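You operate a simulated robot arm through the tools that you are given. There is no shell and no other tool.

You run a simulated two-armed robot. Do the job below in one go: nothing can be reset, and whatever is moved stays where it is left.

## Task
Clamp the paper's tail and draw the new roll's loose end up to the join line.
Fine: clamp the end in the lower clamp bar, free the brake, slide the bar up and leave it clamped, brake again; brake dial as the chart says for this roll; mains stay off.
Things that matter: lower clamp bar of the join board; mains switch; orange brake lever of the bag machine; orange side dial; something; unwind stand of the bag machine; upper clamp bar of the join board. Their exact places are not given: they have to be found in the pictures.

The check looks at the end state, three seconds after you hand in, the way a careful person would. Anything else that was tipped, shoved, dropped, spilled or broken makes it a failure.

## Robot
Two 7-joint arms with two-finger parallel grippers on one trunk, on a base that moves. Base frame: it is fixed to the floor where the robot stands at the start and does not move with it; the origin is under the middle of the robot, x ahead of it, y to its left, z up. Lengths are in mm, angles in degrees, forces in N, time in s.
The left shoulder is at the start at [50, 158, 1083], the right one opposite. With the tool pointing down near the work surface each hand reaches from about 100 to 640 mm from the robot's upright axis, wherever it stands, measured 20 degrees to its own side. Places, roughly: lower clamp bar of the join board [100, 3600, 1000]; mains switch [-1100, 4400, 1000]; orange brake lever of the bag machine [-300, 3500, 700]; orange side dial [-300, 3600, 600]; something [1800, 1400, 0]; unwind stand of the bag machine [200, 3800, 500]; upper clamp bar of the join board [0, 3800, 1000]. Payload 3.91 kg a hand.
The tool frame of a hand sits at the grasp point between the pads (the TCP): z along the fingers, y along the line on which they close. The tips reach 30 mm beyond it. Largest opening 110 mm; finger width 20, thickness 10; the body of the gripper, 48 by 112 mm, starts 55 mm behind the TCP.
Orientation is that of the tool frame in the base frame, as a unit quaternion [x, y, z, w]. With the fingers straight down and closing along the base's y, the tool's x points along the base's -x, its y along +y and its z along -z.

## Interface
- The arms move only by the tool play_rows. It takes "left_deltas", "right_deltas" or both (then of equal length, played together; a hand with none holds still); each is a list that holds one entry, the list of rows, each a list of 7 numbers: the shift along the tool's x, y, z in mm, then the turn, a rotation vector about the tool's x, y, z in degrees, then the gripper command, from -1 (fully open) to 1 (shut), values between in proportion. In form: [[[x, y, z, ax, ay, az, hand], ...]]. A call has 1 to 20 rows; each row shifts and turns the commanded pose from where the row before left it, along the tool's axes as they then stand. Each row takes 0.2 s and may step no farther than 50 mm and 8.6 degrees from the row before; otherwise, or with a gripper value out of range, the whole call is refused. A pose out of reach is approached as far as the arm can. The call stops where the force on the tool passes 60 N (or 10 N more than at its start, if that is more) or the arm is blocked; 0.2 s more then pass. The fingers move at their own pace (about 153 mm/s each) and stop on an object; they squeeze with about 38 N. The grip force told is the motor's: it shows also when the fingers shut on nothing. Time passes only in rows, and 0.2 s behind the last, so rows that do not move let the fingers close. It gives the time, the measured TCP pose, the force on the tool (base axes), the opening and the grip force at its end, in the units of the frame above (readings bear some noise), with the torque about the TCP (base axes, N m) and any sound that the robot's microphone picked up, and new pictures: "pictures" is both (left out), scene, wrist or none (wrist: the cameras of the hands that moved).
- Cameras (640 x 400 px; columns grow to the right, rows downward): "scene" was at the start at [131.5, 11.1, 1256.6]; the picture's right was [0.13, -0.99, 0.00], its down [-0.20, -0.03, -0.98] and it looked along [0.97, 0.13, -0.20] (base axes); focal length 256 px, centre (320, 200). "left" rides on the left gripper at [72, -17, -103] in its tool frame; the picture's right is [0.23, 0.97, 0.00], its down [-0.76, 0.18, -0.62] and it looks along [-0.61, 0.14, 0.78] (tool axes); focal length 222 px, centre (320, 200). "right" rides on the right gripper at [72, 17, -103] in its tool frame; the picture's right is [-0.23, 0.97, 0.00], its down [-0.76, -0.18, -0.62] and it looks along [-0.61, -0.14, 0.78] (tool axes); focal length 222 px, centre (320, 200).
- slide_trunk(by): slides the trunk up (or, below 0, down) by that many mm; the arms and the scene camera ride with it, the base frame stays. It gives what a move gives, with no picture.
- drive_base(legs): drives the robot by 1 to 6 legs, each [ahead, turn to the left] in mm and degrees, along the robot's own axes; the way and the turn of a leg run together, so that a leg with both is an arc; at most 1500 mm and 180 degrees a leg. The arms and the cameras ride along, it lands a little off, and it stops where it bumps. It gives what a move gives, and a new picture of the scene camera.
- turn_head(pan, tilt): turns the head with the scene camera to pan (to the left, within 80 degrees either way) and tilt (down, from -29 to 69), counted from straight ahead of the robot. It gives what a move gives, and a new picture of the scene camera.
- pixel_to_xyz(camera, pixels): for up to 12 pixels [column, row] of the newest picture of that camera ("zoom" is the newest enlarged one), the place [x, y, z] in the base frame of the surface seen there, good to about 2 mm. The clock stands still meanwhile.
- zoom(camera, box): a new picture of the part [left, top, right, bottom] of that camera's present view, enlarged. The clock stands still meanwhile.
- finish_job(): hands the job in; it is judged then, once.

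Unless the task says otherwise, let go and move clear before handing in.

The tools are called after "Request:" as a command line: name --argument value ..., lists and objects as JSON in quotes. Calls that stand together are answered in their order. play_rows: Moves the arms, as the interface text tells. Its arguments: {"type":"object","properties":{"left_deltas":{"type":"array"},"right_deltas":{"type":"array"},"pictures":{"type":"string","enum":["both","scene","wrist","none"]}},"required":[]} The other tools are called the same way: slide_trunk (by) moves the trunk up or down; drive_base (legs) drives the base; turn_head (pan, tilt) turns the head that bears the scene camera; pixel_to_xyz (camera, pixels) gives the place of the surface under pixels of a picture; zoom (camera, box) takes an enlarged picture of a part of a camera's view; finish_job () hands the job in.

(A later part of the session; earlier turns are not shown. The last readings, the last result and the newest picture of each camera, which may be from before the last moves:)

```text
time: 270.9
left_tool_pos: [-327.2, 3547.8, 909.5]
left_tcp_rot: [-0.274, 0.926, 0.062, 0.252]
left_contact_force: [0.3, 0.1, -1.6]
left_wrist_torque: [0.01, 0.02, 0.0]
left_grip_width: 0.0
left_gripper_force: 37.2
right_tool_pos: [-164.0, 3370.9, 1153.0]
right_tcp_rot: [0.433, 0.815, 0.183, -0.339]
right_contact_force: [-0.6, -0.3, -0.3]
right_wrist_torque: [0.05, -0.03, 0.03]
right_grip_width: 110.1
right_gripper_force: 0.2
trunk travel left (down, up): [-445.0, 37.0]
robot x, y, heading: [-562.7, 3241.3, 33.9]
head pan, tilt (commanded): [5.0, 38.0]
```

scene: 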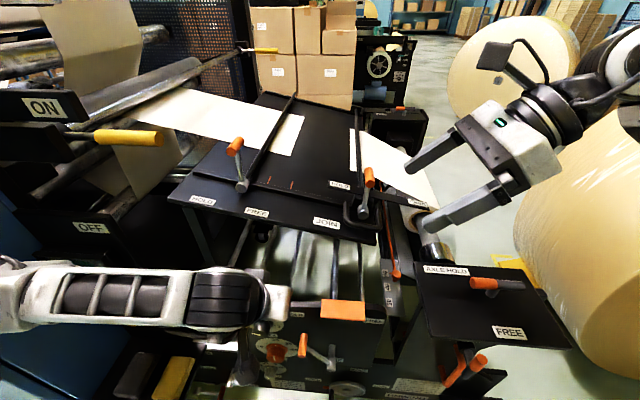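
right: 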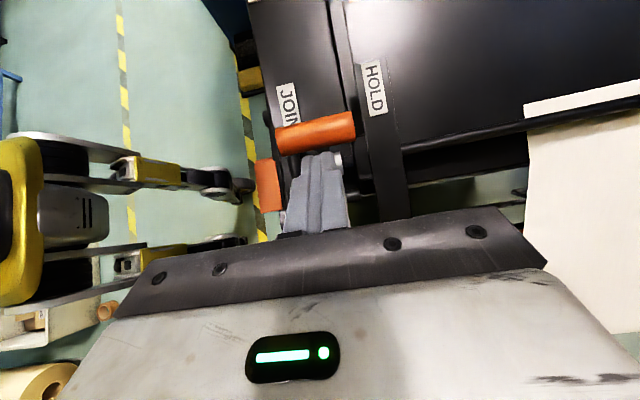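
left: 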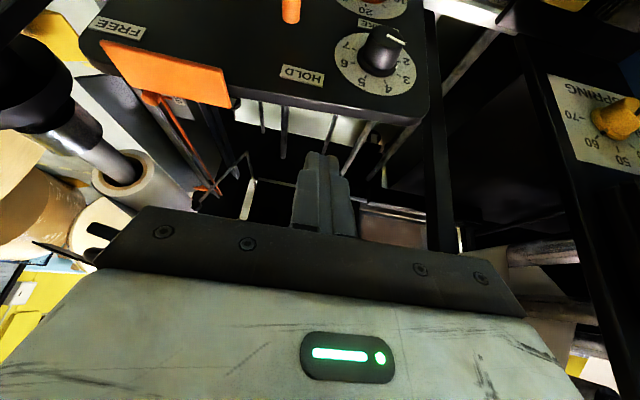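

Path is clear (s≈60, t≈126, z≈910). I go on down to the lever's level.

Request:
play_rows --left_deltas '[[[23, -5.1, 41.4, 0, 0, 0, 1], [23, -5.1, 41.4, 0, 0, 0, 1], [23, -5.1, 41.4, 0, 0, 0, 1], [23, -5.1, 41.4, 0, 0, 0, 1], [0, 0, 0, 0, 0, 0, 1]]]'

Request:
zoom --camera "left" --box '[200, 20, 440, 220]'

```text
time: 272.1
left_tool_pos: [-312.1, 3530.7, 721.3]
left_tcp_rot: [-0.274, 0.926, 0.062, 0.252]
left_contact_force: [0.0, -0.1, 0.5]
left_wrist_torque: [0.04, -0.01, -0.01]
left_grip_width: 0.0
left_gripper_force: 37.8
right_tool_pos: [-164.6, 3370.3, 1153.9]
right_tcp_rot: [0.433, 0.815, 0.183, -0.338]
right_contact_force: [-0.1, 0.1, 0.0]
right_wrist_torque: [-0.01, -0.02, 0.0]
right_grip_width: 110.1
right_gripper_force: 0.2
trunk travel left (down, up): [-445.0, 37.0]
robot x, y, heading: [-559.9, 3236.8, 33.8]
head pan, tilt (commanded): [5.0, 38.0]
```

scene: 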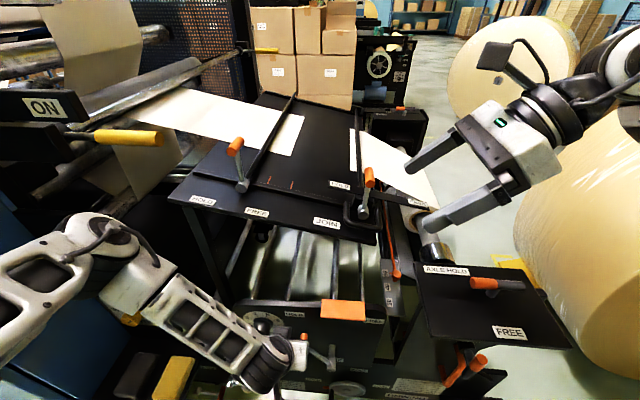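
left: 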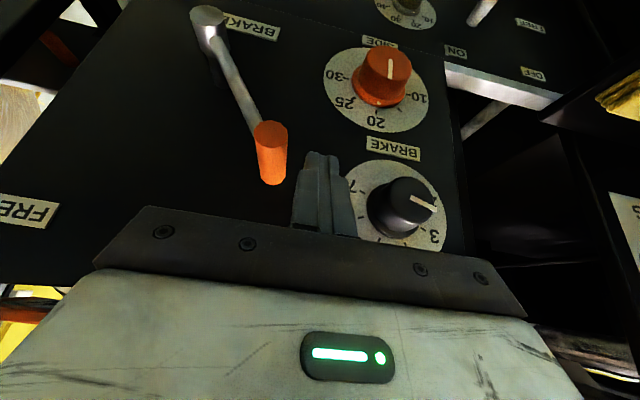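

```text
2.00 times, centred on (320, 120) of left
```

zoom: 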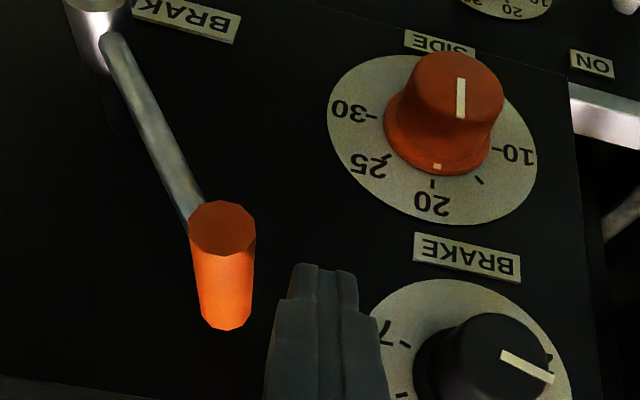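

The closed fingers stand just left of the orange brake grip (zoom (225, 265)). I push the lever to the right, towards FREE.

Request:
play_rows --left_deltas '[[[0, -11.5, 0, 0, 0, 0, 1], [0, -11.5, 0, 0, 0, 0, 1], [0, -11.5, 0, 0, 0, 0, 1], [0, -11.5, 0, 0, 0, 0, 1], [0, -11.5, 0, 0, 0, 0, 1], [0, -11.5, 0, 0, 0, 0, 1], [0, -11.5, 0, 0, 0, 0, 1], [0, -11.5, 0, 0, 0, 0, 1], [0, -11.5, 0, 0, 0, 0, 1], [0, -11.5, 0, 0, 0, 0, 1], [0, -11.5, 0, 0, 0, 0, 1], [0, -11.5, 0, 0, 0, 0, 1]]]'

Request:
zoom --camera "left" --box '[160, 20, 400, 220]'

```text
time: 273.3
left_tool_pos: [-278.2, 3485.0, 725.9]
left_tcp_rot: [-0.273, 0.926, 0.061, 0.255]
left_contact_force: [0.3, 0.2, -0.7]
left_wrist_torque: [-0.01, 0.06, 0.01]
left_grip_width: 0.2
left_gripper_force: 37.8
right_tool_pos: [-162.6, 3371.9, 1152.5]
right_tcp_rot: [0.433, 0.816, 0.182, -0.338]
right_contact_force: [0.3, 0.4, -1.2]
right_wrist_torque: [0.0, 0.03, 0.05]
right_grip_width: 109.8
right_gripper_force: 0.0
trunk travel left (down, up): [-445.0, 37.0]
robot x, y, heading: [-558.4, 3238.9, 34.1]
head pan, tilt (commanded): [5.0, 38.0]
stopped in row 5 (left hand): the force on the tool passed its limit at 63 N (the readings are from after the stop); the commanded pose is now the measured one
```

scene: 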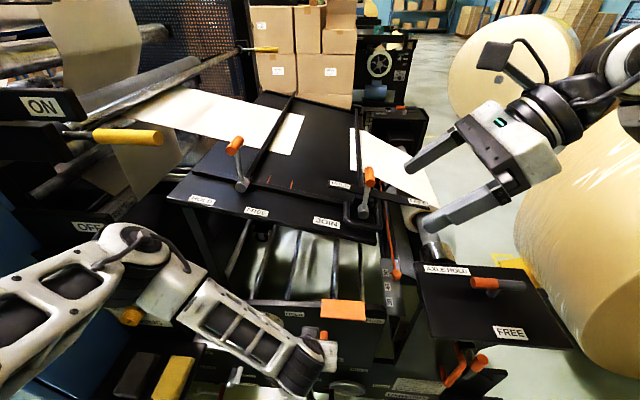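
left: 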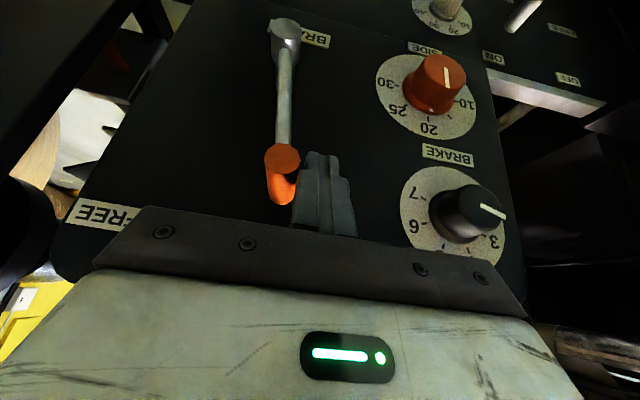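

```text
2.00 times, centred on (280, 120) of left
```

zoom: 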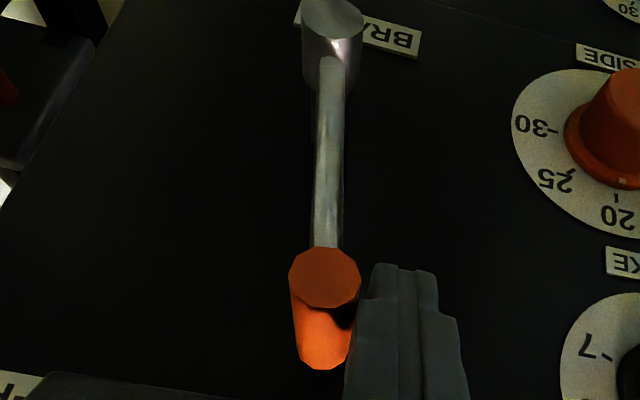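

The push stopped at 63 N with the lever near upright. I measure the lever and check whether the gripper body is touching the orange LOW tab on top of the panel.

Request:
pixel_to_xyz --camera "zoom" --pixels '[[325, 275], [322, 340], [330, 200], [333, 25], [330, 120], [380, 330]]'

Request:
pixel_to_xyz --camera "scene" --pixels '[[322, 302], [364, 302], [364, 319], [322, 317], [343, 318], [330, 335], [322, 350], [332, 358], [315, 345]]'

Request:
zoom --camera "scene" --box '[260, 280, 400, 400]'

```text
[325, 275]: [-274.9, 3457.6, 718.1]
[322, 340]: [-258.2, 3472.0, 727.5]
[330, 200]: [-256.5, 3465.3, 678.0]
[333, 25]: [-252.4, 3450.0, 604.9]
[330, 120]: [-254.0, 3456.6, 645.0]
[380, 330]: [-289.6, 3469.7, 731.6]
```

```text
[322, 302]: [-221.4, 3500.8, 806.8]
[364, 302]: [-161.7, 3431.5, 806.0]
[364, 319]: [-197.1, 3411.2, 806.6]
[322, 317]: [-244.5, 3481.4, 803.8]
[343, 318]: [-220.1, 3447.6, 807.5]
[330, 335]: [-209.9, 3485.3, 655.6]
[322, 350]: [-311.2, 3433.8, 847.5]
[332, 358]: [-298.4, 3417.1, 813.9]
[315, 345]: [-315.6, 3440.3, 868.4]
```

```text
3.33 times, centred on (330, 340) of scene
```

zoom: 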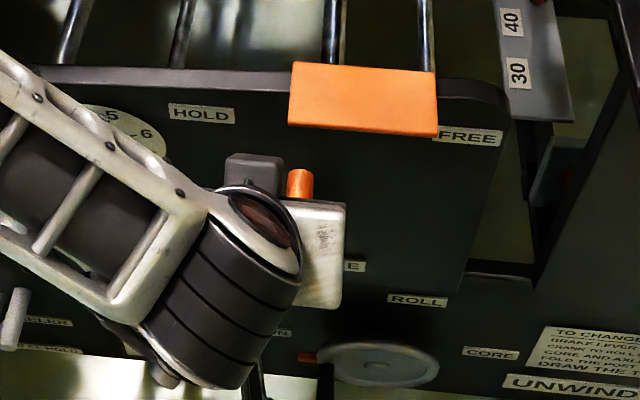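

The lever stands at about 81° and the gripper body is well clear of the LOW tab; most likely the grip rode up under the finger's step. I raise the hand 13 mm and follow the lever's arc.

Request:
play_rows --left_deltas '[[[-6.5, 1, -11.3, 0, 0, 0, 1], [0, -8, 0, 0, 0, 0, 1], [0, -8, 0, 0, 0, 0, 1], [0, -8, 0, 0, 0, 0, 1]]]' --pictures "wrist"

Request:
zoom --camera "left" --box '[160, 20, 400, 220]'

```text
time: 274.3
left_tool_pos: [-268.1, 3466.7, 740.4]
left_tcp_rot: [-0.274, 0.925, 0.06, 0.254]
left_contact_force: [0.6, 0.2, 0.3]
left_wrist_torque: [-0.02, 0.03, 0.01]
left_grip_width: 0.0
left_gripper_force: 37.3
right_tool_pos: [-164.6, 3370.9, 1154.9]
right_tcp_rot: [0.432, 0.816, 0.183, -0.339]
right_contact_force: [0.9, -0.1, -0.2]
right_wrist_torque: [0.0, -0.05, 0.0]
right_grip_width: 110.0
right_gripper_force: 0.0
trunk travel left (down, up): [-445.0, 37.0]
robot x, y, heading: [-563.3, 3238.8, 34.2]
head pan, tilt (commanded): [5.0, 38.0]
```

left: 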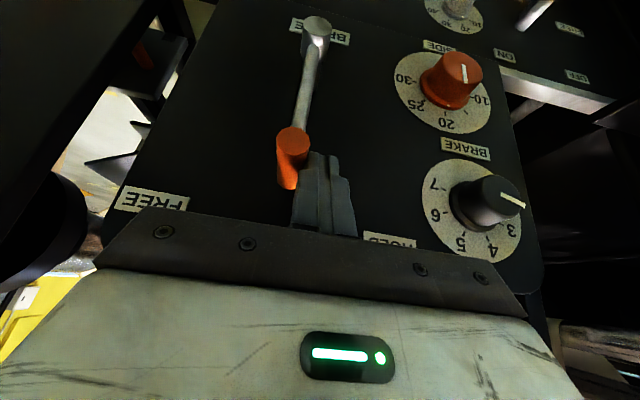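

```text
2.00 times, centred on (280, 120) of left
```

zoom: 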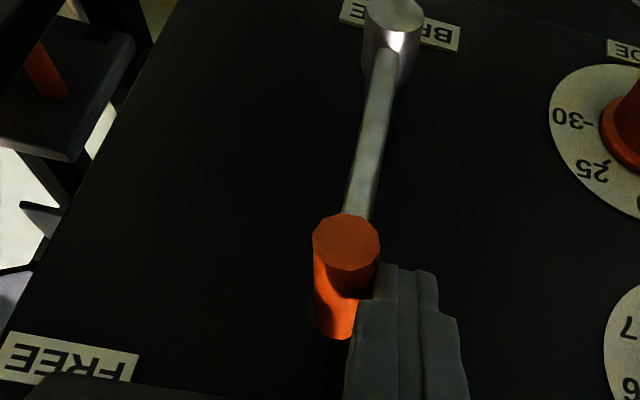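

The lever moves freely now with the grip beside the fingertips. I continue along the arc towards FREE.

Request:
play_rows --left_deltas '[[[0.3, -11, 0.5, 0, 0, 0, 1], [0.7, -11, 1.2, 0, 0, 0, 1], [1.25, -9.9, 2.2, 0, 0, 0, 1], [1.25, -9.9, 2.2, 0, 0, 0, 1], [2, -9.3, 3.5, 0, 0, 0, 1], [2, -9.3, 3.5, 0, 0, 0, 1]]]'

Request:
zoom --camera "left" --box '[160, 0, 400, 200]'

```text
time: 275.7
left_tool_pos: [-234.5, 3415.0, 728.1]
left_tcp_rot: [-0.274, 0.925, 0.06, 0.255]
left_contact_force: [-0.1, 0.1, 0.4]
left_wrist_torque: [-0.03, 0.0, -0.01]
left_grip_width: 0.0
left_gripper_force: 37.9
right_tool_pos: [-165.3, 3371.4, 1154.0]
right_tcp_rot: [0.432, 0.816, 0.182, -0.339]
right_contact_force: [0.9, -0.3, -0.6]
right_wrist_torque: [0.01, -0.01, 0.01]
right_grip_width: 109.9
right_gripper_force: 0.0
trunk travel left (down, up): [-445.0, 37.0]
robot x, y, heading: [-560.6, 3238.0, 33.8]
head pan, tilt (commanded): [5.0, 38.0]
```

scene: 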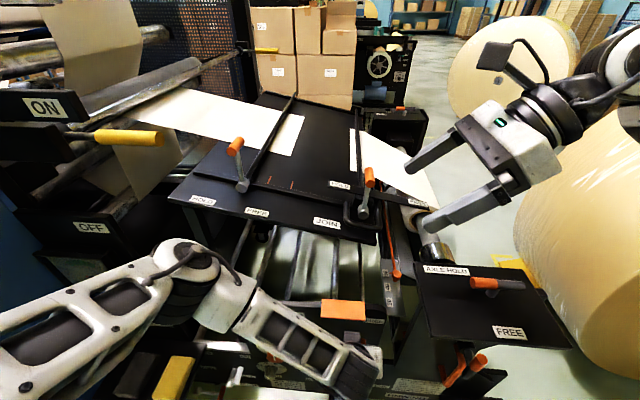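
left: 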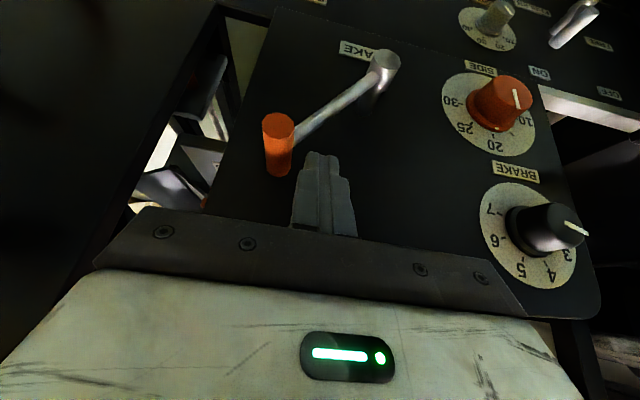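

```text
2.00 times, centred on (280, 100) of left
```

zoom: 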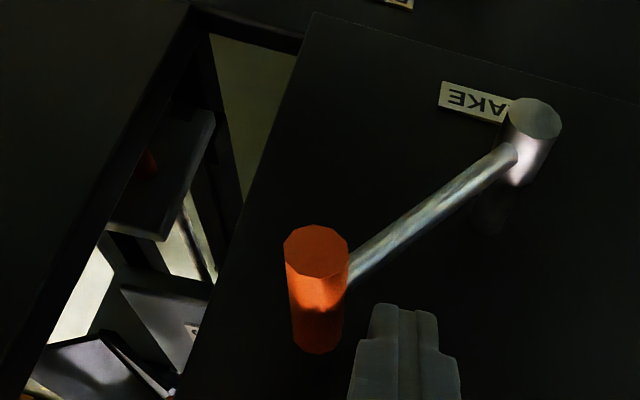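

The lever has gone over to the right, ahead of the fingers. I measure its angle.

Request:
pixel_to_xyz --camera "zoom" --pixels '[[315, 252], [318, 320], [430, 220], [535, 115], [495, 165]]'

```text
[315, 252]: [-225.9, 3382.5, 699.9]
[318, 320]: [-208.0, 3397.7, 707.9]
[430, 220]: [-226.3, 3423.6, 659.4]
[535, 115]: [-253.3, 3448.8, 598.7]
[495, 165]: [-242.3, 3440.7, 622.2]
```

The brake lever is about 35° right of upright, mirror of where it stood at HOLD. I nudge it gently to be sure it rests on its FREE stop.

Request:
play_rows --left_deltas '[[[2, -6, 3.5, 0, 0, 0, 1], [1.5, -5, 3, 0, 0, 0, 1], [0, -2, 0, 0, 0, 0, 1]]]' --pictures "wrist"

Request:
zoom --camera "left" --box '[160, 0, 400, 200]'

Request:
pixel_to_xyz --camera "zoom" --pixels '[[325, 240], [325, 252], [545, 110]]'

```text
time: 276.5
left_tool_pos: [-228.6, 3404.7, 722.2]
left_tcp_rot: [-0.275, 0.925, 0.064, 0.256]
left_contact_force: [-8.4, 7.4, 4.7]
left_wrist_torque: [0.15, 0.02, 0.2]
left_grip_width: 0.2
left_gripper_force: 37.8
right_tool_pos: [-165.5, 3371.9, 1154.4]
right_tcp_rot: [0.432, 0.816, 0.183, -0.338]
right_contact_force: [-0.7, 0.5, 0.5]
right_wrist_torque: [-0.02, -0.02, -0.02]
right_grip_width: 110.0
right_gripper_force: 0.1
trunk travel left (down, up): [-445.0, 37.0]
robot x, y, heading: [-560.6, 3237.0, 34.0]
head pan, tilt (commanded): [5.0, 38.0]
```

left: 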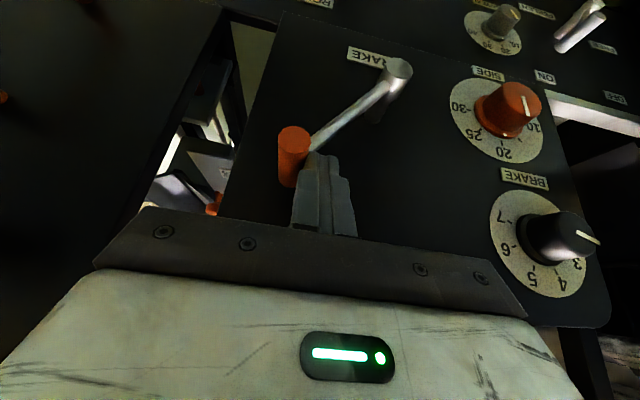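

```text
2.00 times, centred on (280, 100) of left
```

zoom: 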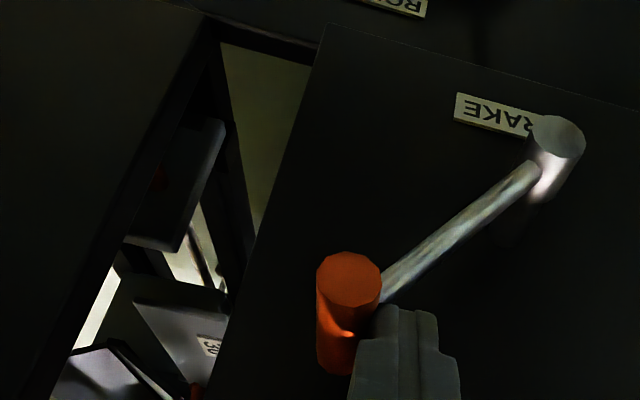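

```text
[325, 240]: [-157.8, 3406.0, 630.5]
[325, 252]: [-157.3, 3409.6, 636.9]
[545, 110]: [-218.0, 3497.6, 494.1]
```

The lever doesn't yield further (12 N contact), so the brake is FREE. I withdraw the left hand a little and measure the lower bar's U-handle for gripping.

Request:
play_rows --left_deltas '[[[0, 20, 0, 0, 0, 0, 1], [35, 0, -30, 0, 0, 0, 1], [20, 20, -40, 0, 0, 0, 1], [0, 20, -40, 0, 0, 0, 1]]]' --pictures "scene"

Request:
zoom --camera "scene" --box '[310, 150, 430, 250]'

Request:
pixel_to_xyz --camera "zoom" --pixels '[[188, 200], [188, 230], [200, 265], [240, 280], [280, 292], [320, 298], [345, 275], [345, 240], [275, 230], [280, 100], [250, 140], [110, 270]]'

```text
time: 277.5
left_tool_pos: [-348.0, 3400.8, 787.2]
left_tcp_rot: [-0.273, 0.925, 0.06, 0.256]
left_contact_force: [0.9, -0.1, 0.3]
left_wrist_torque: [0.02, -0.02, 0.04]
left_grip_width: 0.1
left_gripper_force: 37.6
right_tool_pos: [-164.4, 3370.5, 1155.1]
right_tcp_rot: [0.432, 0.816, 0.182, -0.338]
right_contact_force: [-0.6, -0.8, -0.4]
right_wrist_torque: [0.0, 0.04, 0.0]
right_grip_width: 110.2
right_gripper_force: 0.0
trunk travel left (down, up): [-445.0, 37.0]
robot x, y, heading: [-563.2, 3236.3, 34.0]
head pan, tilt (commanded): [5.0, 38.0]
```

scene: 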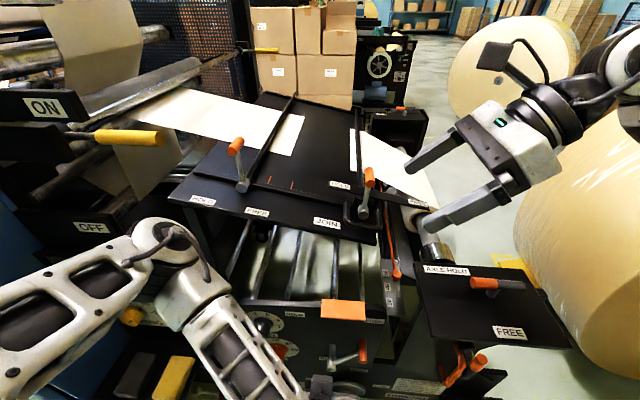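

```text
4.00 times, centred on (370, 200) of scene
```

zoom: 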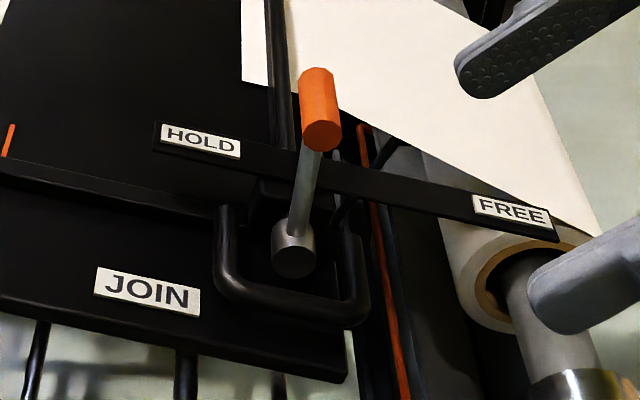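

```text
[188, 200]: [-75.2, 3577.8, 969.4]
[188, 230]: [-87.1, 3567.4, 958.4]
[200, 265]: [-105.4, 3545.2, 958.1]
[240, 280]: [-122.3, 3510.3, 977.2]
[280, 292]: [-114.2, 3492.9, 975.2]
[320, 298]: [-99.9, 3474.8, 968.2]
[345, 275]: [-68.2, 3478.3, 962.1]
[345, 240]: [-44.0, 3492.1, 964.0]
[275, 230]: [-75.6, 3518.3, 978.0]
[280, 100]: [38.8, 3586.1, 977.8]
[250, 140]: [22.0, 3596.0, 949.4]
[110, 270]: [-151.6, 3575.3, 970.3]
```

The U-handle's lower leg is at about t=-78, z≈961 and there is free space to its right. I check what lies around that spot before lowering a vertical, closed-finger pusher there.

Request:
pixel_to_xyz --camera "zoom" --pixels '[[360, 135], [375, 200], [385, 260], [345, 210], [375, 165], [400, 200], [360, 290], [370, 330], [345, 375], [440, 200], [335, 190], [352, 310]]'

Request:
play_rows --right_deltas '[[[0, 0, 0, 0, -7.5, 0, 1], [0, 0, 0, 0, -7.5, 0, 1], [0, 0, 0, 0, -7.5, 0, 1], [0, 0, 0, 0, -7.5, 0, 1], [0, 0, 0, 0, -7.5, 0, 1], [0, 0, 0, 0, -7.5, 0, 1]]]'

```text
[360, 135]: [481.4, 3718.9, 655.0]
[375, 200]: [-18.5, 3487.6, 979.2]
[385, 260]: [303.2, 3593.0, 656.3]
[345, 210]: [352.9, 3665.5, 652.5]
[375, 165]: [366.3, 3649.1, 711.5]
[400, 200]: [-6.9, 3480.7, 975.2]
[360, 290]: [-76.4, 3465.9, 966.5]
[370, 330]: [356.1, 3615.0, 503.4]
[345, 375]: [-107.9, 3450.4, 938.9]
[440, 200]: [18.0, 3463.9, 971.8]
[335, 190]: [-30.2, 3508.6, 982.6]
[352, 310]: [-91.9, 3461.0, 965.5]
```

```text
time: 278.9
left_tool_pos: [-347.1, 3399.7, 787.2]
left_tcp_rot: [-0.273, 0.925, 0.06, 0.256]
left_contact_force: [0.0, 0.3, 0.0]
left_wrist_torque: [0.02, -0.03, -0.01]
left_grip_width: 0.0
left_gripper_force: 37.9
right_tool_pos: [-164.2, 3370.1, 1153.9]
right_tcp_rot: [0.471, 0.882, 0.003, 0.0]
right_contact_force: [0.1, 0.2, 0.0]
right_wrist_torque: [0.0, -0.01, 0.02]
right_grip_width: 0.0
right_gripper_force: 37.6
trunk travel left (down, up): [-445.0, 37.0]
robot x, y, heading: [-559.4, 3238.5, 33.9]
head pan, tilt (commanded): [5.0, 38.0]
```

scene: 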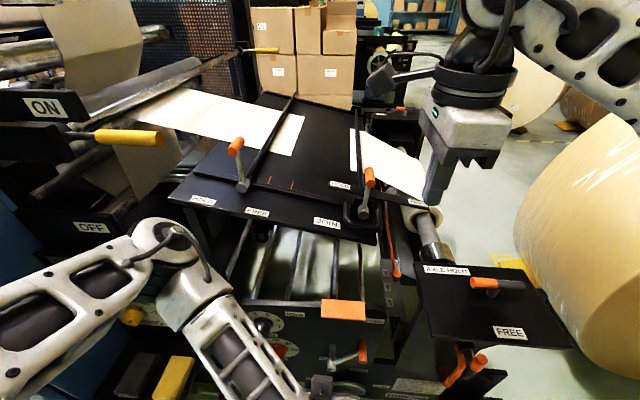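
right: 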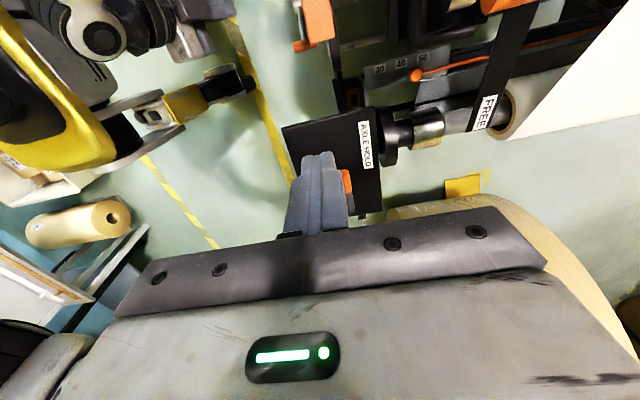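

Only the U-handle and the strip lie near; the ledge ends at t≈-77. The right hand is vertical now; I move it forward and lower it just right of the U-handle's lower leg.

Request:
play_rows --right_deltas '[[[1.3, 45, 0, 0, 0, 0, 1], [1.3, 45, 0, 0, 0, 0, 1], [1.2, 45, 0, 0, 0, 0, 1], [0, 0, 43, 0, 0, 0, 1], [0, 0, 43, 0, 0, 0, 1], [0, 0, 43, 0, 0, 0, 1], [0, 0, 43, 0, 0, 0, 1], [0, 0, 0, 0, 0, 0, 1]]]'

Request:
zoom --camera "scene" --box '[310, 150, 430, 250]'

```text
time: 280.7
left_tool_pos: [-347.1, 3400.2, 787.0]
left_tcp_rot: [-0.273, 0.925, 0.06, 0.257]
left_contact_force: [0.2, 0.9, -0.6]
left_wrist_torque: [-0.02, 0.01, 0.02]
left_grip_width: 0.1
left_gripper_force: 37.7
right_tool_pos: [-53.4, 3449.5, 984.4]
right_tcp_rot: [0.469, 0.883, 0.003, -0.001]
right_contact_force: [-0.4, 0.8, 0.1]
right_wrist_torque: [0.0, 0.03, -0.03]
right_grip_width: 0.0
right_gripper_force: 37.4
trunk travel left (down, up): [-445.0, 37.0]
robot x, y, heading: [-565.4, 3238.6, 34.0]
head pan, tilt (commanded): [5.0, 38.0]
```

scene: 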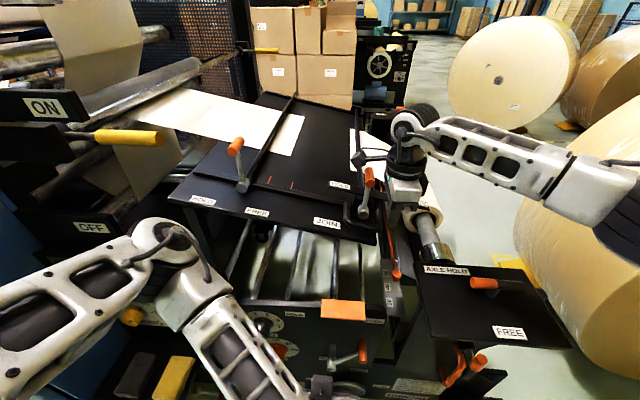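
right: 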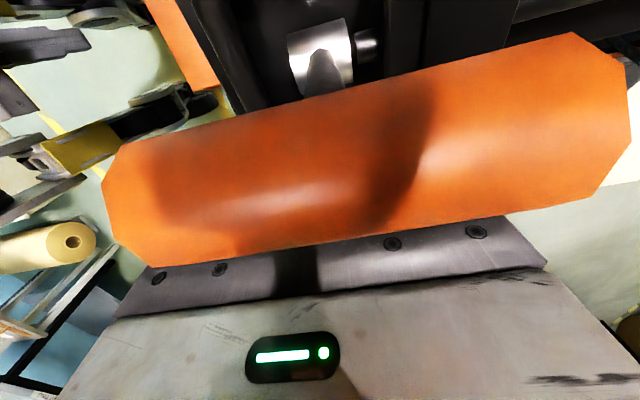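

```text
4.00 times, centred on (370, 200) of scene
```

zoom: 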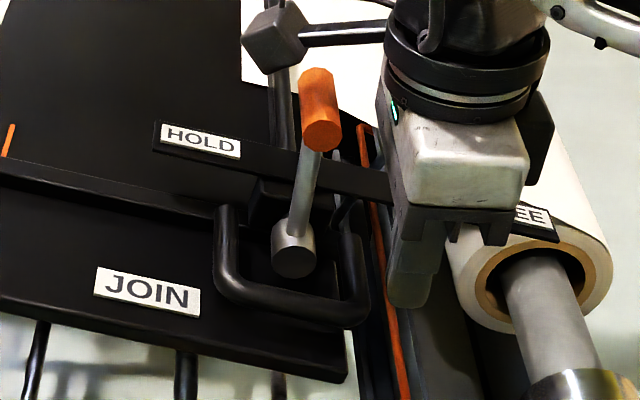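

The pusher is in place right of the U-leg (t≈-107) with no contact. I measure the loose end and the tail end before sliding.

Request:
zoom --camera "scene" --box '[260, 90, 380, 190]'

Request:
pixel_to_xyz --camera "zoom" --pixels '[[362, 165], [363, 200], [364, 240], [366, 280], [355, 220], [135, 240], [150, 200], [165, 160], [175, 130], [35, 375], [122, 395], [178, 105]]'

```text
4.00 times, centred on (320, 140) of scene
```

zoom: 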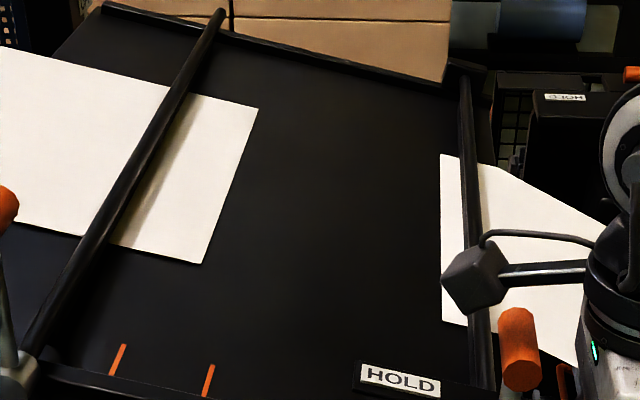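

```text
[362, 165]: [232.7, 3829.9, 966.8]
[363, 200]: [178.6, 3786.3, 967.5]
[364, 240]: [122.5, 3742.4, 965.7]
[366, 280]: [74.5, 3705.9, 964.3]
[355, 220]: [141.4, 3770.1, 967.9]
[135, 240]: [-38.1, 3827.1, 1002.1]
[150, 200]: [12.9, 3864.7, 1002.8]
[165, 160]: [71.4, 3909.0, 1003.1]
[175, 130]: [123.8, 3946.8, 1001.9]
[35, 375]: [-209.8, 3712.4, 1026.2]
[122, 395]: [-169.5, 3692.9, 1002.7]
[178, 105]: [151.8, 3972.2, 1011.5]
```

I query the exact edges and the marks in this zoom.

Request:
pixel_to_xyz --camera "zoom" --pixels '[[254, 112], [230, 180], [202, 258], [442, 165], [443, 220], [444, 310], [118, 348], [116, 370], [209, 370], [206, 390], [470, 150], [475, 330]]'

```text
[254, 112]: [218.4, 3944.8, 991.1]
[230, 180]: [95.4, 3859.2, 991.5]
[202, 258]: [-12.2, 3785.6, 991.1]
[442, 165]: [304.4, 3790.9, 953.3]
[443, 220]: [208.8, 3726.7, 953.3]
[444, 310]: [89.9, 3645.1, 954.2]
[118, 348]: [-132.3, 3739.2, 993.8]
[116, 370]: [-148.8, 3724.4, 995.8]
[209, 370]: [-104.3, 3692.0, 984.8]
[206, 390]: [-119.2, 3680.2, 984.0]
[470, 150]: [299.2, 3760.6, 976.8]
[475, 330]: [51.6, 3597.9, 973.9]
```

The tail's end lies exactly midway between the two red marks (t≈149), so that is the join line; the loose end is at t≈-23.5, about 174 mm short. I start pushing the bar gently up the board's slope.

Request:
play_rows --right_deltas '[[[8, 0, -1.8, 0, 0, 0, 1], [8, 0, -1.8, 0, 0, 0, 1], [8, 0, -1.8, 0, 0, 0, 1], [8, 0, -1.8, 0, 0, 0, 1]]]'

Request:
zoom --camera "scene" --box '[280, 120, 440, 250]'

```text
time: 281.7
left_tool_pos: [-347.3, 3400.4, 786.4]
left_tcp_rot: [-0.274, 0.925, 0.062, 0.257]
left_contact_force: [-0.5, -0.1, -0.2]
left_wrist_torque: [0.0, 0.01, 0.0]
left_grip_width: 0.0
left_gripper_force: 37.8
right_tool_pos: [-73.7, 3477.2, 991.6]
right_tcp_rot: [0.469, 0.883, 0.003, 0.0]
right_contact_force: [1.6, -2.4, 1.9]
right_wrist_torque: [-0.06, 0.02, 0.0]
right_grip_width: 0.2
right_gripper_force: 37.3
trunk travel left (down, up): [-445.0, 37.0]
robot x, y, heading: [-566.7, 3240.6, 34.1]
head pan, tilt (commanded): [5.0, 38.0]
```

scene: 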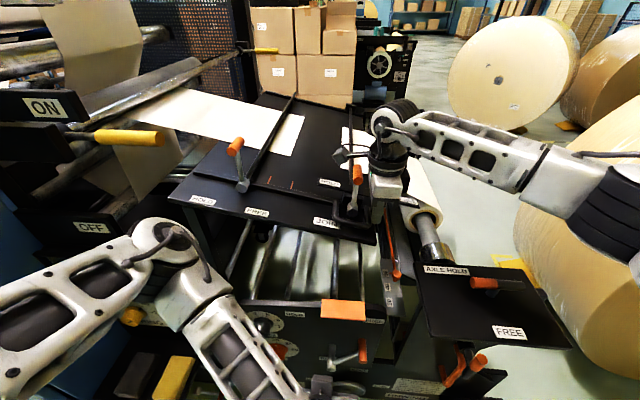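
right: 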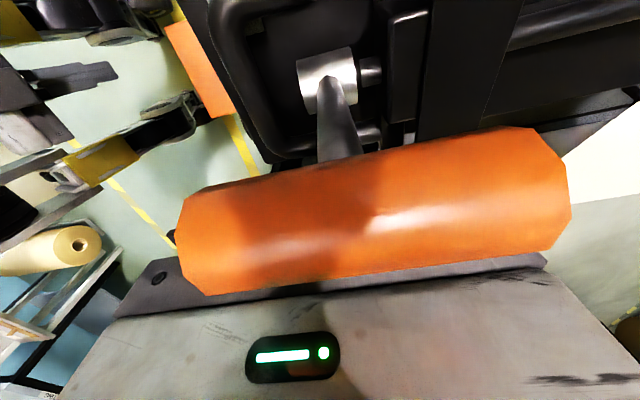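

```text
3.08 times, centred on (360, 185) of scene
```

zoom: 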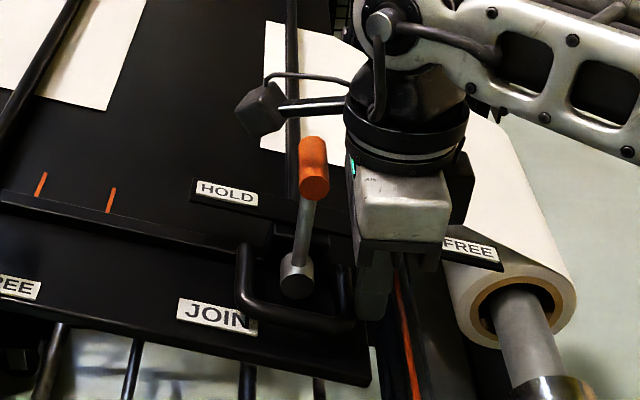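

The bar slides easily (about 3 N). I push on in moderate steps, stopping well short of the join line to measure.

Request:
play_rows --right_deltas '[[[12, 0, -2.65, 0, 0, 0, 1], [12, 0, -2.65, 0, 0, 0, 1], [12, 0, -2.65, 0, 0, 0, 1], [12, 0, -2.65, 0, 0, 0, 1], [12, 0, -2.65, 0, 0, 0, 1], [12, 0, -2.65, 0, 0, 0, 1], [12, 0, -2.65, 0, 0, 0, 1], [12, 0, -2.65, 0, 0, 0, 1], [12, 0, -2.65, 0, 0, 0, 1]]]'

Request:
zoom --camera "scene" --box '[240, 90, 400, 230]'

```text
time: 283.7
left_tool_pos: [-347.4, 3399.9, 786.4]
left_tcp_rot: [-0.273, 0.925, 0.061, 0.258]
left_contact_force: [0.1, -0.6, -0.1]
left_wrist_torque: [0.03, 0.0, 0.0]
left_grip_width: 0.1
left_gripper_force: 37.1
right_tool_pos: [-133.8, 3567.8, 1015.1]
right_tcp_rot: [0.469, 0.883, 0.003, -0.001]
right_contact_force: [0.3, -0.7, 0.7]
right_wrist_torque: [-0.01, 0.03, 0.05]
right_grip_width: 0.2
right_gripper_force: 37.8
trunk travel left (down, up): [-445.0, 37.0]
robot x, y, heading: [-560.5, 3236.2, 34.0]
head pan, tilt (commanded): [5.0, 38.0]
```

scene: 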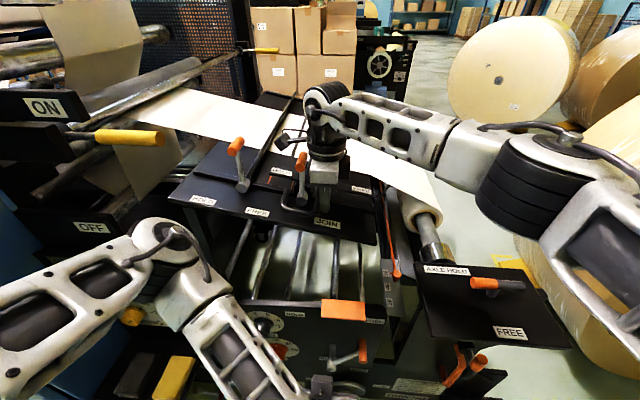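
right: 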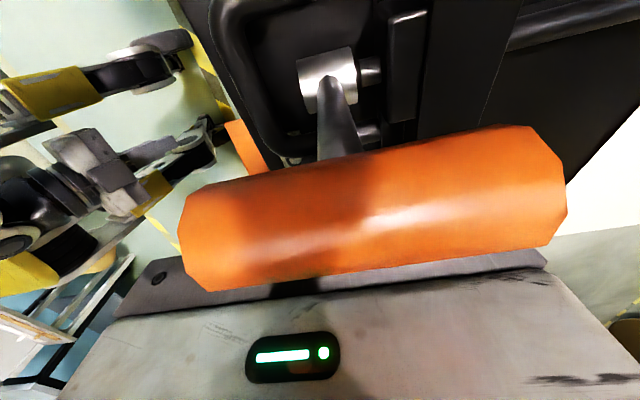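

```text
2.86 times, centred on (320, 160) of scene
```

zoom: 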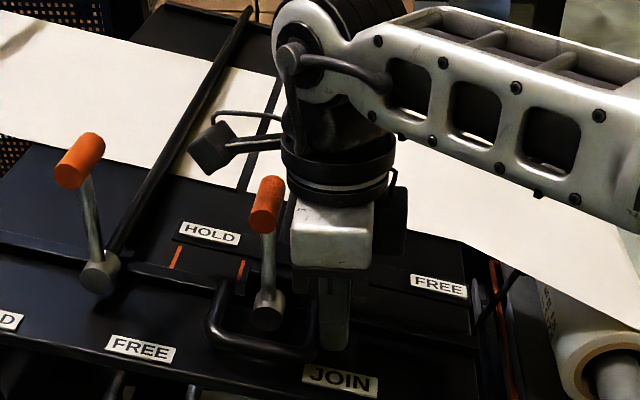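

As the roll turned, printed text appeared on the roll at zoom (548, 315). I zoom in there to read the roll's own tag.

Request:
zoom --camera "scene" --box '[385, 180, 435, 230]'

Request:
zoom --camera "scene" --box '[380, 150, 450, 240]'

```text
8.00 times, centred on (410, 205) of scene
```

zoom: 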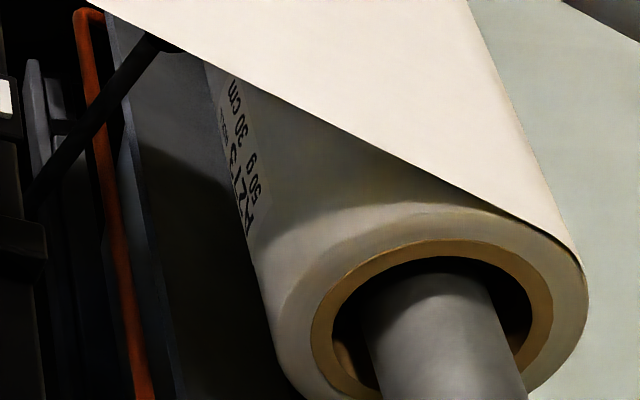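

```text
4.44 times, centred on (415, 195) of scene
```

zoom: 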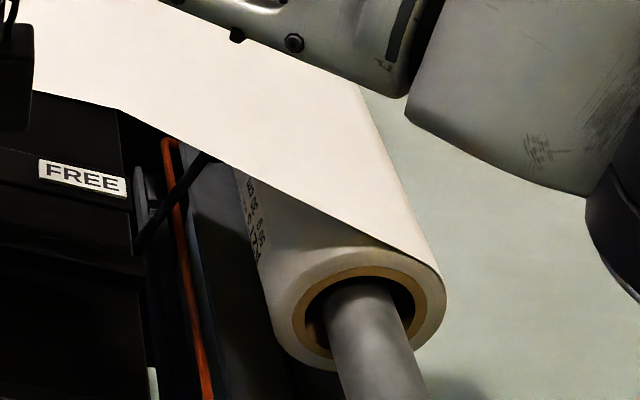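

The tag appears to read "A213 … 50 g 30 cm". I zoom in tighter to be sure of the grammage.

Request:
zoom --camera "scene" --box '[396, 186, 420, 212]'

Request:
zoom --camera "scene" --box '[400, 190, 414, 210]'

```text
15.38 times, centred on (408, 199) of scene
```

zoom: 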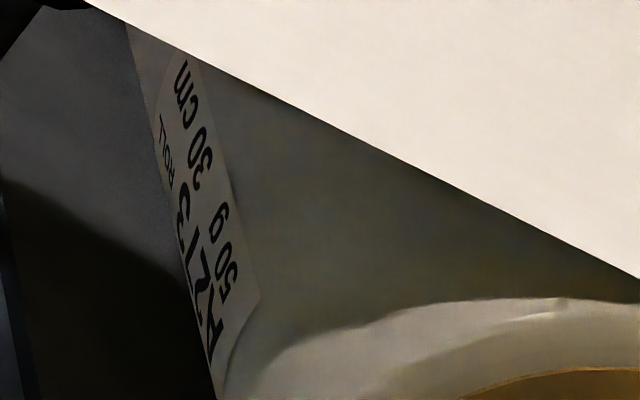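

```text
16.00 times, centred on (407, 200) of scene
```

zoom: 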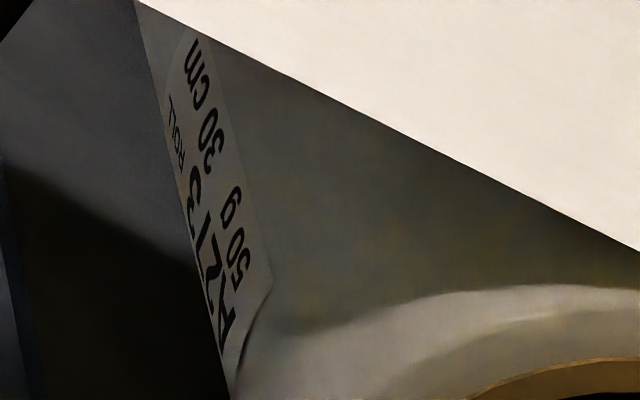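

The tag's second line reads "50 g 30 cm", which differs from the notice; it should be clearer once the roll turns a bit more. First I check the gap between loose end and tail.

Request:
zoom --camera "scene" --box '[262, 88, 332, 158]'

Request:
zoom --camera "right" --box '[400, 0, 640, 200]'

```text
5.71 times, centred on (297, 123) of scene
```

zoom: 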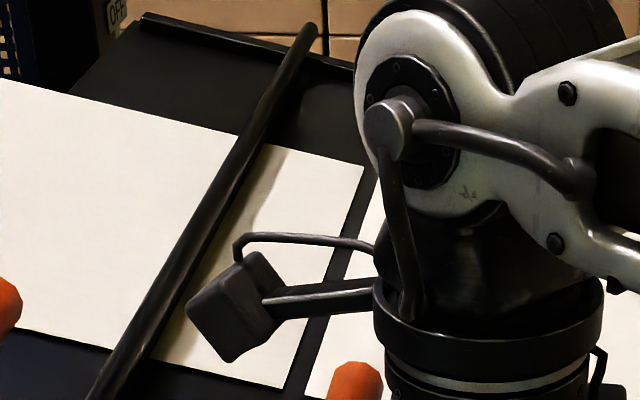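

```text
2.00 times, centred on (520, 100) of right
```

zoom: 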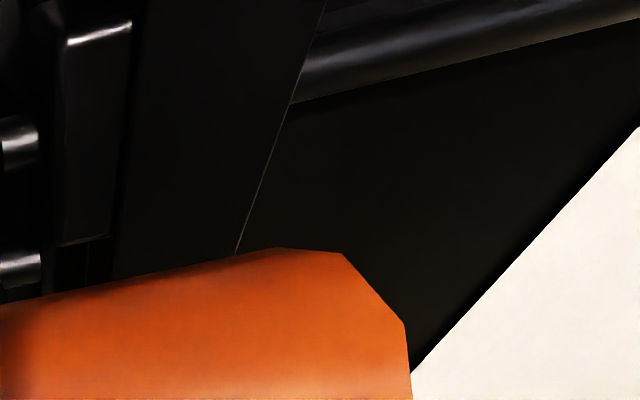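

A narrow dark gap remains between the tail's edge and the new end. I measure both edges.

Request:
zoom --camera "scene" --box '[262, 88, 332, 158]'

Request:
pixel_to_xyz --camera "zoom" --pixels '[[283, 384], [310, 330], [340, 230], [358, 175], [320, 375], [330, 345], [370, 225], [378, 200], [314, 392], [300, 385]]'

```text
5.71 times, centred on (297, 123) of scene
```

zoom: 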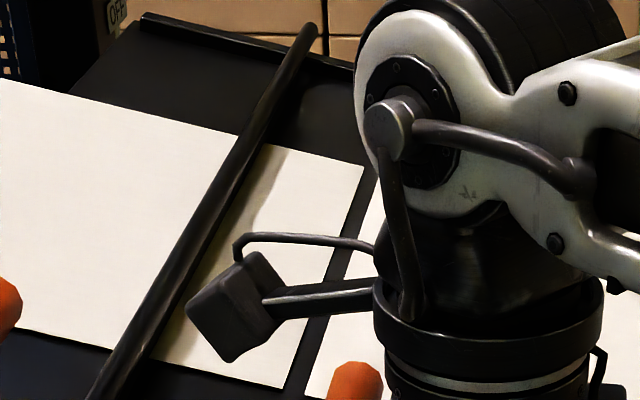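

```text
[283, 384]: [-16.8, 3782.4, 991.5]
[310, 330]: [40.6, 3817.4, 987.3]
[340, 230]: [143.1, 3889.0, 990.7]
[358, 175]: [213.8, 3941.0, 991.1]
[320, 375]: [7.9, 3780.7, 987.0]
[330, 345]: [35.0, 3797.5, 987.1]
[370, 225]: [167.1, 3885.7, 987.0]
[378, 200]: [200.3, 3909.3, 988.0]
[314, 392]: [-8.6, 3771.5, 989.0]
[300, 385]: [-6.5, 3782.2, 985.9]
```

The numbers differ from what I expected, so I measure the lower bar itself: HOLD plate, hub, U-handle and rod.

Request:
zoom --camera "scene" --box '[250, 130, 370, 230]'

Request:
pixel_to_xyz --camera "zoom" --pixels '[[204, 166], [282, 278], [275, 85], [275, 65], [210, 250], [270, 312], [340, 300], [160, 210], [250, 230], [205, 60], [240, 40], [262, 20]]'

```text
4.00 times, centred on (310, 180) of scene
```

zoom: 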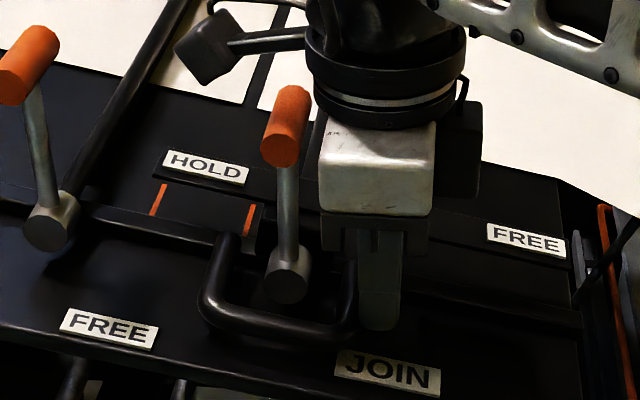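

```text
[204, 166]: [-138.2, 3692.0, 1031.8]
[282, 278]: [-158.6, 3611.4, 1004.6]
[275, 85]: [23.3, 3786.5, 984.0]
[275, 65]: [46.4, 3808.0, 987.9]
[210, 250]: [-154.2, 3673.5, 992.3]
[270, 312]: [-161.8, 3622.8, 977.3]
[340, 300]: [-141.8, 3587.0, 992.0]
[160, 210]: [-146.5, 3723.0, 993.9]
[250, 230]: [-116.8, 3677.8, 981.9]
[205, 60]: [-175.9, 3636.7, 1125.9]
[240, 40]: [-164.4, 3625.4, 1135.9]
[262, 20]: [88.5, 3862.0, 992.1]
```

The bar has moved about 132 mm (hub now at t≈86), yet the new paper's edge shows at t≈135, further ahead of the bar than before. I let a moment pass to see whether anything is still moving.

Request:
play_rows --right_deltas '[[[0, 0, 0, 0, 0, 0, 1], [0, 0, 0, 0, 0, 0, 1], [0, 0, 0, 0, 0, 0, 1]]]' --pictures "scene"

Request:
zoom --camera "scene" --box '[262, 88, 332, 158]'

Request:
pixel_to_xyz --camera "zoom" --pixels '[[283, 384], [293, 384], [303, 384], [309, 384], [313, 384], [318, 384], [345, 250], [352, 250], [358, 250], [364, 250], [370, 250], [330, 384]]'

```text
time: 284.5
left_tool_pos: [-346.9, 3400.3, 787.4]
left_tcp_rot: [-0.274, 0.925, 0.06, 0.255]
left_contact_force: [0.2, 0.6, -0.7]
left_wrist_torque: [0.01, -0.05, -0.04]
left_grip_width: 0.0
left_gripper_force: 37.6
right_tool_pos: [-133.6, 3568.0, 1013.8]
right_tcp_rot: [0.469, 0.883, 0.003, 0.0]
right_contact_force: [1.1, 0.7, -0.8]
right_wrist_torque: [0.04, -0.01, 0.0]
right_grip_width: 0.0
right_gripper_force: 37.6
trunk travel left (down, up): [-445.0, 37.0]
robot x, y, heading: [-564.7, 3235.6, 34.3]
head pan, tilt (commanded): [5.0, 38.0]
```

scene: 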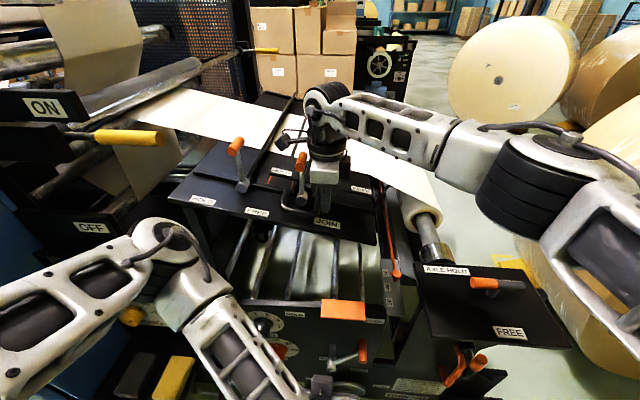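

```text
5.71 times, centred on (297, 123) of scene
```

zoom: 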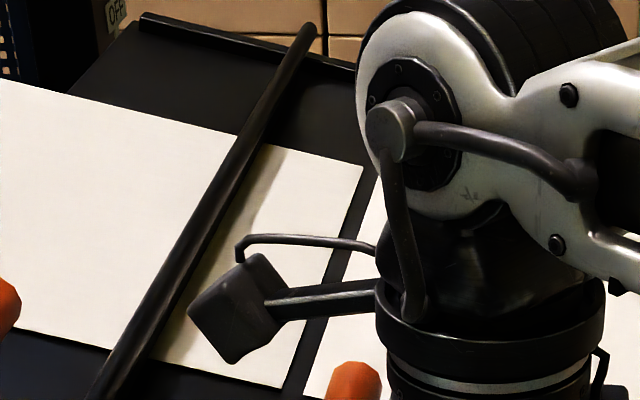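

```text
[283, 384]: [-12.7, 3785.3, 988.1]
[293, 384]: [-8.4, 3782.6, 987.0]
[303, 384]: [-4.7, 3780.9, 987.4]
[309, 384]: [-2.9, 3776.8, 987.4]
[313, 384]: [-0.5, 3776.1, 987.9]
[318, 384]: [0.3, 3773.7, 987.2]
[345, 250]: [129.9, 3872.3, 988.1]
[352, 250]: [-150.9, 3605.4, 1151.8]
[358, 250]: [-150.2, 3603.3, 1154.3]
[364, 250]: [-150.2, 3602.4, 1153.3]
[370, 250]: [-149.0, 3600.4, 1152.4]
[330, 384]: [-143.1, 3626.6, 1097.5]
```

Nothing moves any more; the gap between tail and new end is about 11 mm. I push 6 mm further and compare how bar and paper end move.

Request:
play_rows --right_deltas '[[[3, 0, -0.65, 0, 0, 0, 1], [3, 0, -0.65, 0, 0, 0, 1], [0, 0, 0, 0, 0, 0, 1]]]' --pictures "scene"

Request:
zoom --camera "scene" --box '[262, 88, 332, 158]'

Request:
pixel_to_xyz --camera "zoom" --pixels '[[278, 380], [283, 384], [288, 384], [293, 384], [298, 384], [303, 384], [309, 384], [340, 250], [345, 250]]'

Request:
pixel_to_xyz --camera "scene" --pixels '[[279, 171], [299, 200], [298, 199]]'

```text
time: 285.3
left_tool_pos: [-347.1, 3399.0, 786.5]
left_tcp_rot: [-0.273, 0.925, 0.059, 0.256]
left_contact_force: [-0.6, -0.4, 0.4]
left_wrist_torque: [0.01, -0.02, -0.04]
left_grip_width: 0.0
left_gripper_force: 37.7
right_tool_pos: [-135.6, 3571.8, 1014.9]
right_tcp_rot: [0.47, 0.883, 0.004, -0.001]
right_contact_force: [0.5, 0.4, 1.1]
right_wrist_torque: [0.01, 0.01, 0.0]
right_grip_width: 0.0
right_gripper_force: 37.4
trunk travel left (down, up): [-445.0, 37.0]
robot x, y, heading: [-562.8, 3238.5, 34.3]
head pan, tilt (commanded): [5.0, 38.0]
```

scene: 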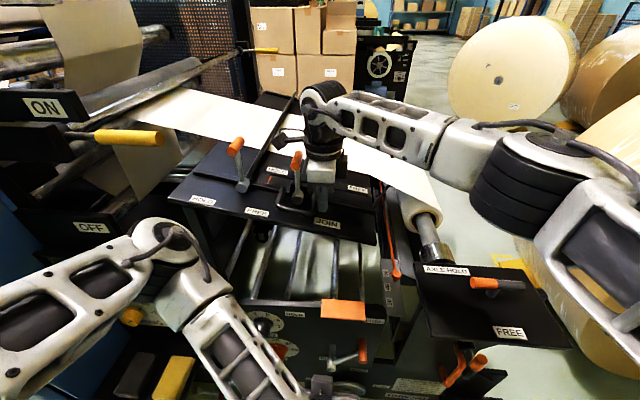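

```text
5.71 times, centred on (297, 123) of scene
```

zoom: 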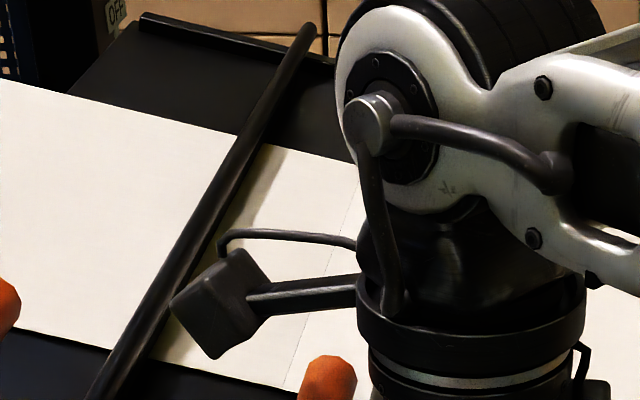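

```text
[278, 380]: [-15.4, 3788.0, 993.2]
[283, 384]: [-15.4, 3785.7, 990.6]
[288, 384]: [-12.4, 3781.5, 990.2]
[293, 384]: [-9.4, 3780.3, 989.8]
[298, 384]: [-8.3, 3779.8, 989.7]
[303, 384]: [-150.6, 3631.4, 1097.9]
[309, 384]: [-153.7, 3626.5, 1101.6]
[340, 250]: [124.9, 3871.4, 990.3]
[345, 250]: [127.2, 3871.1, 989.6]
```

```text
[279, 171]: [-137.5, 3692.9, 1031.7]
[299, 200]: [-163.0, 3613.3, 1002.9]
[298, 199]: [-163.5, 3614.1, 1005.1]
```

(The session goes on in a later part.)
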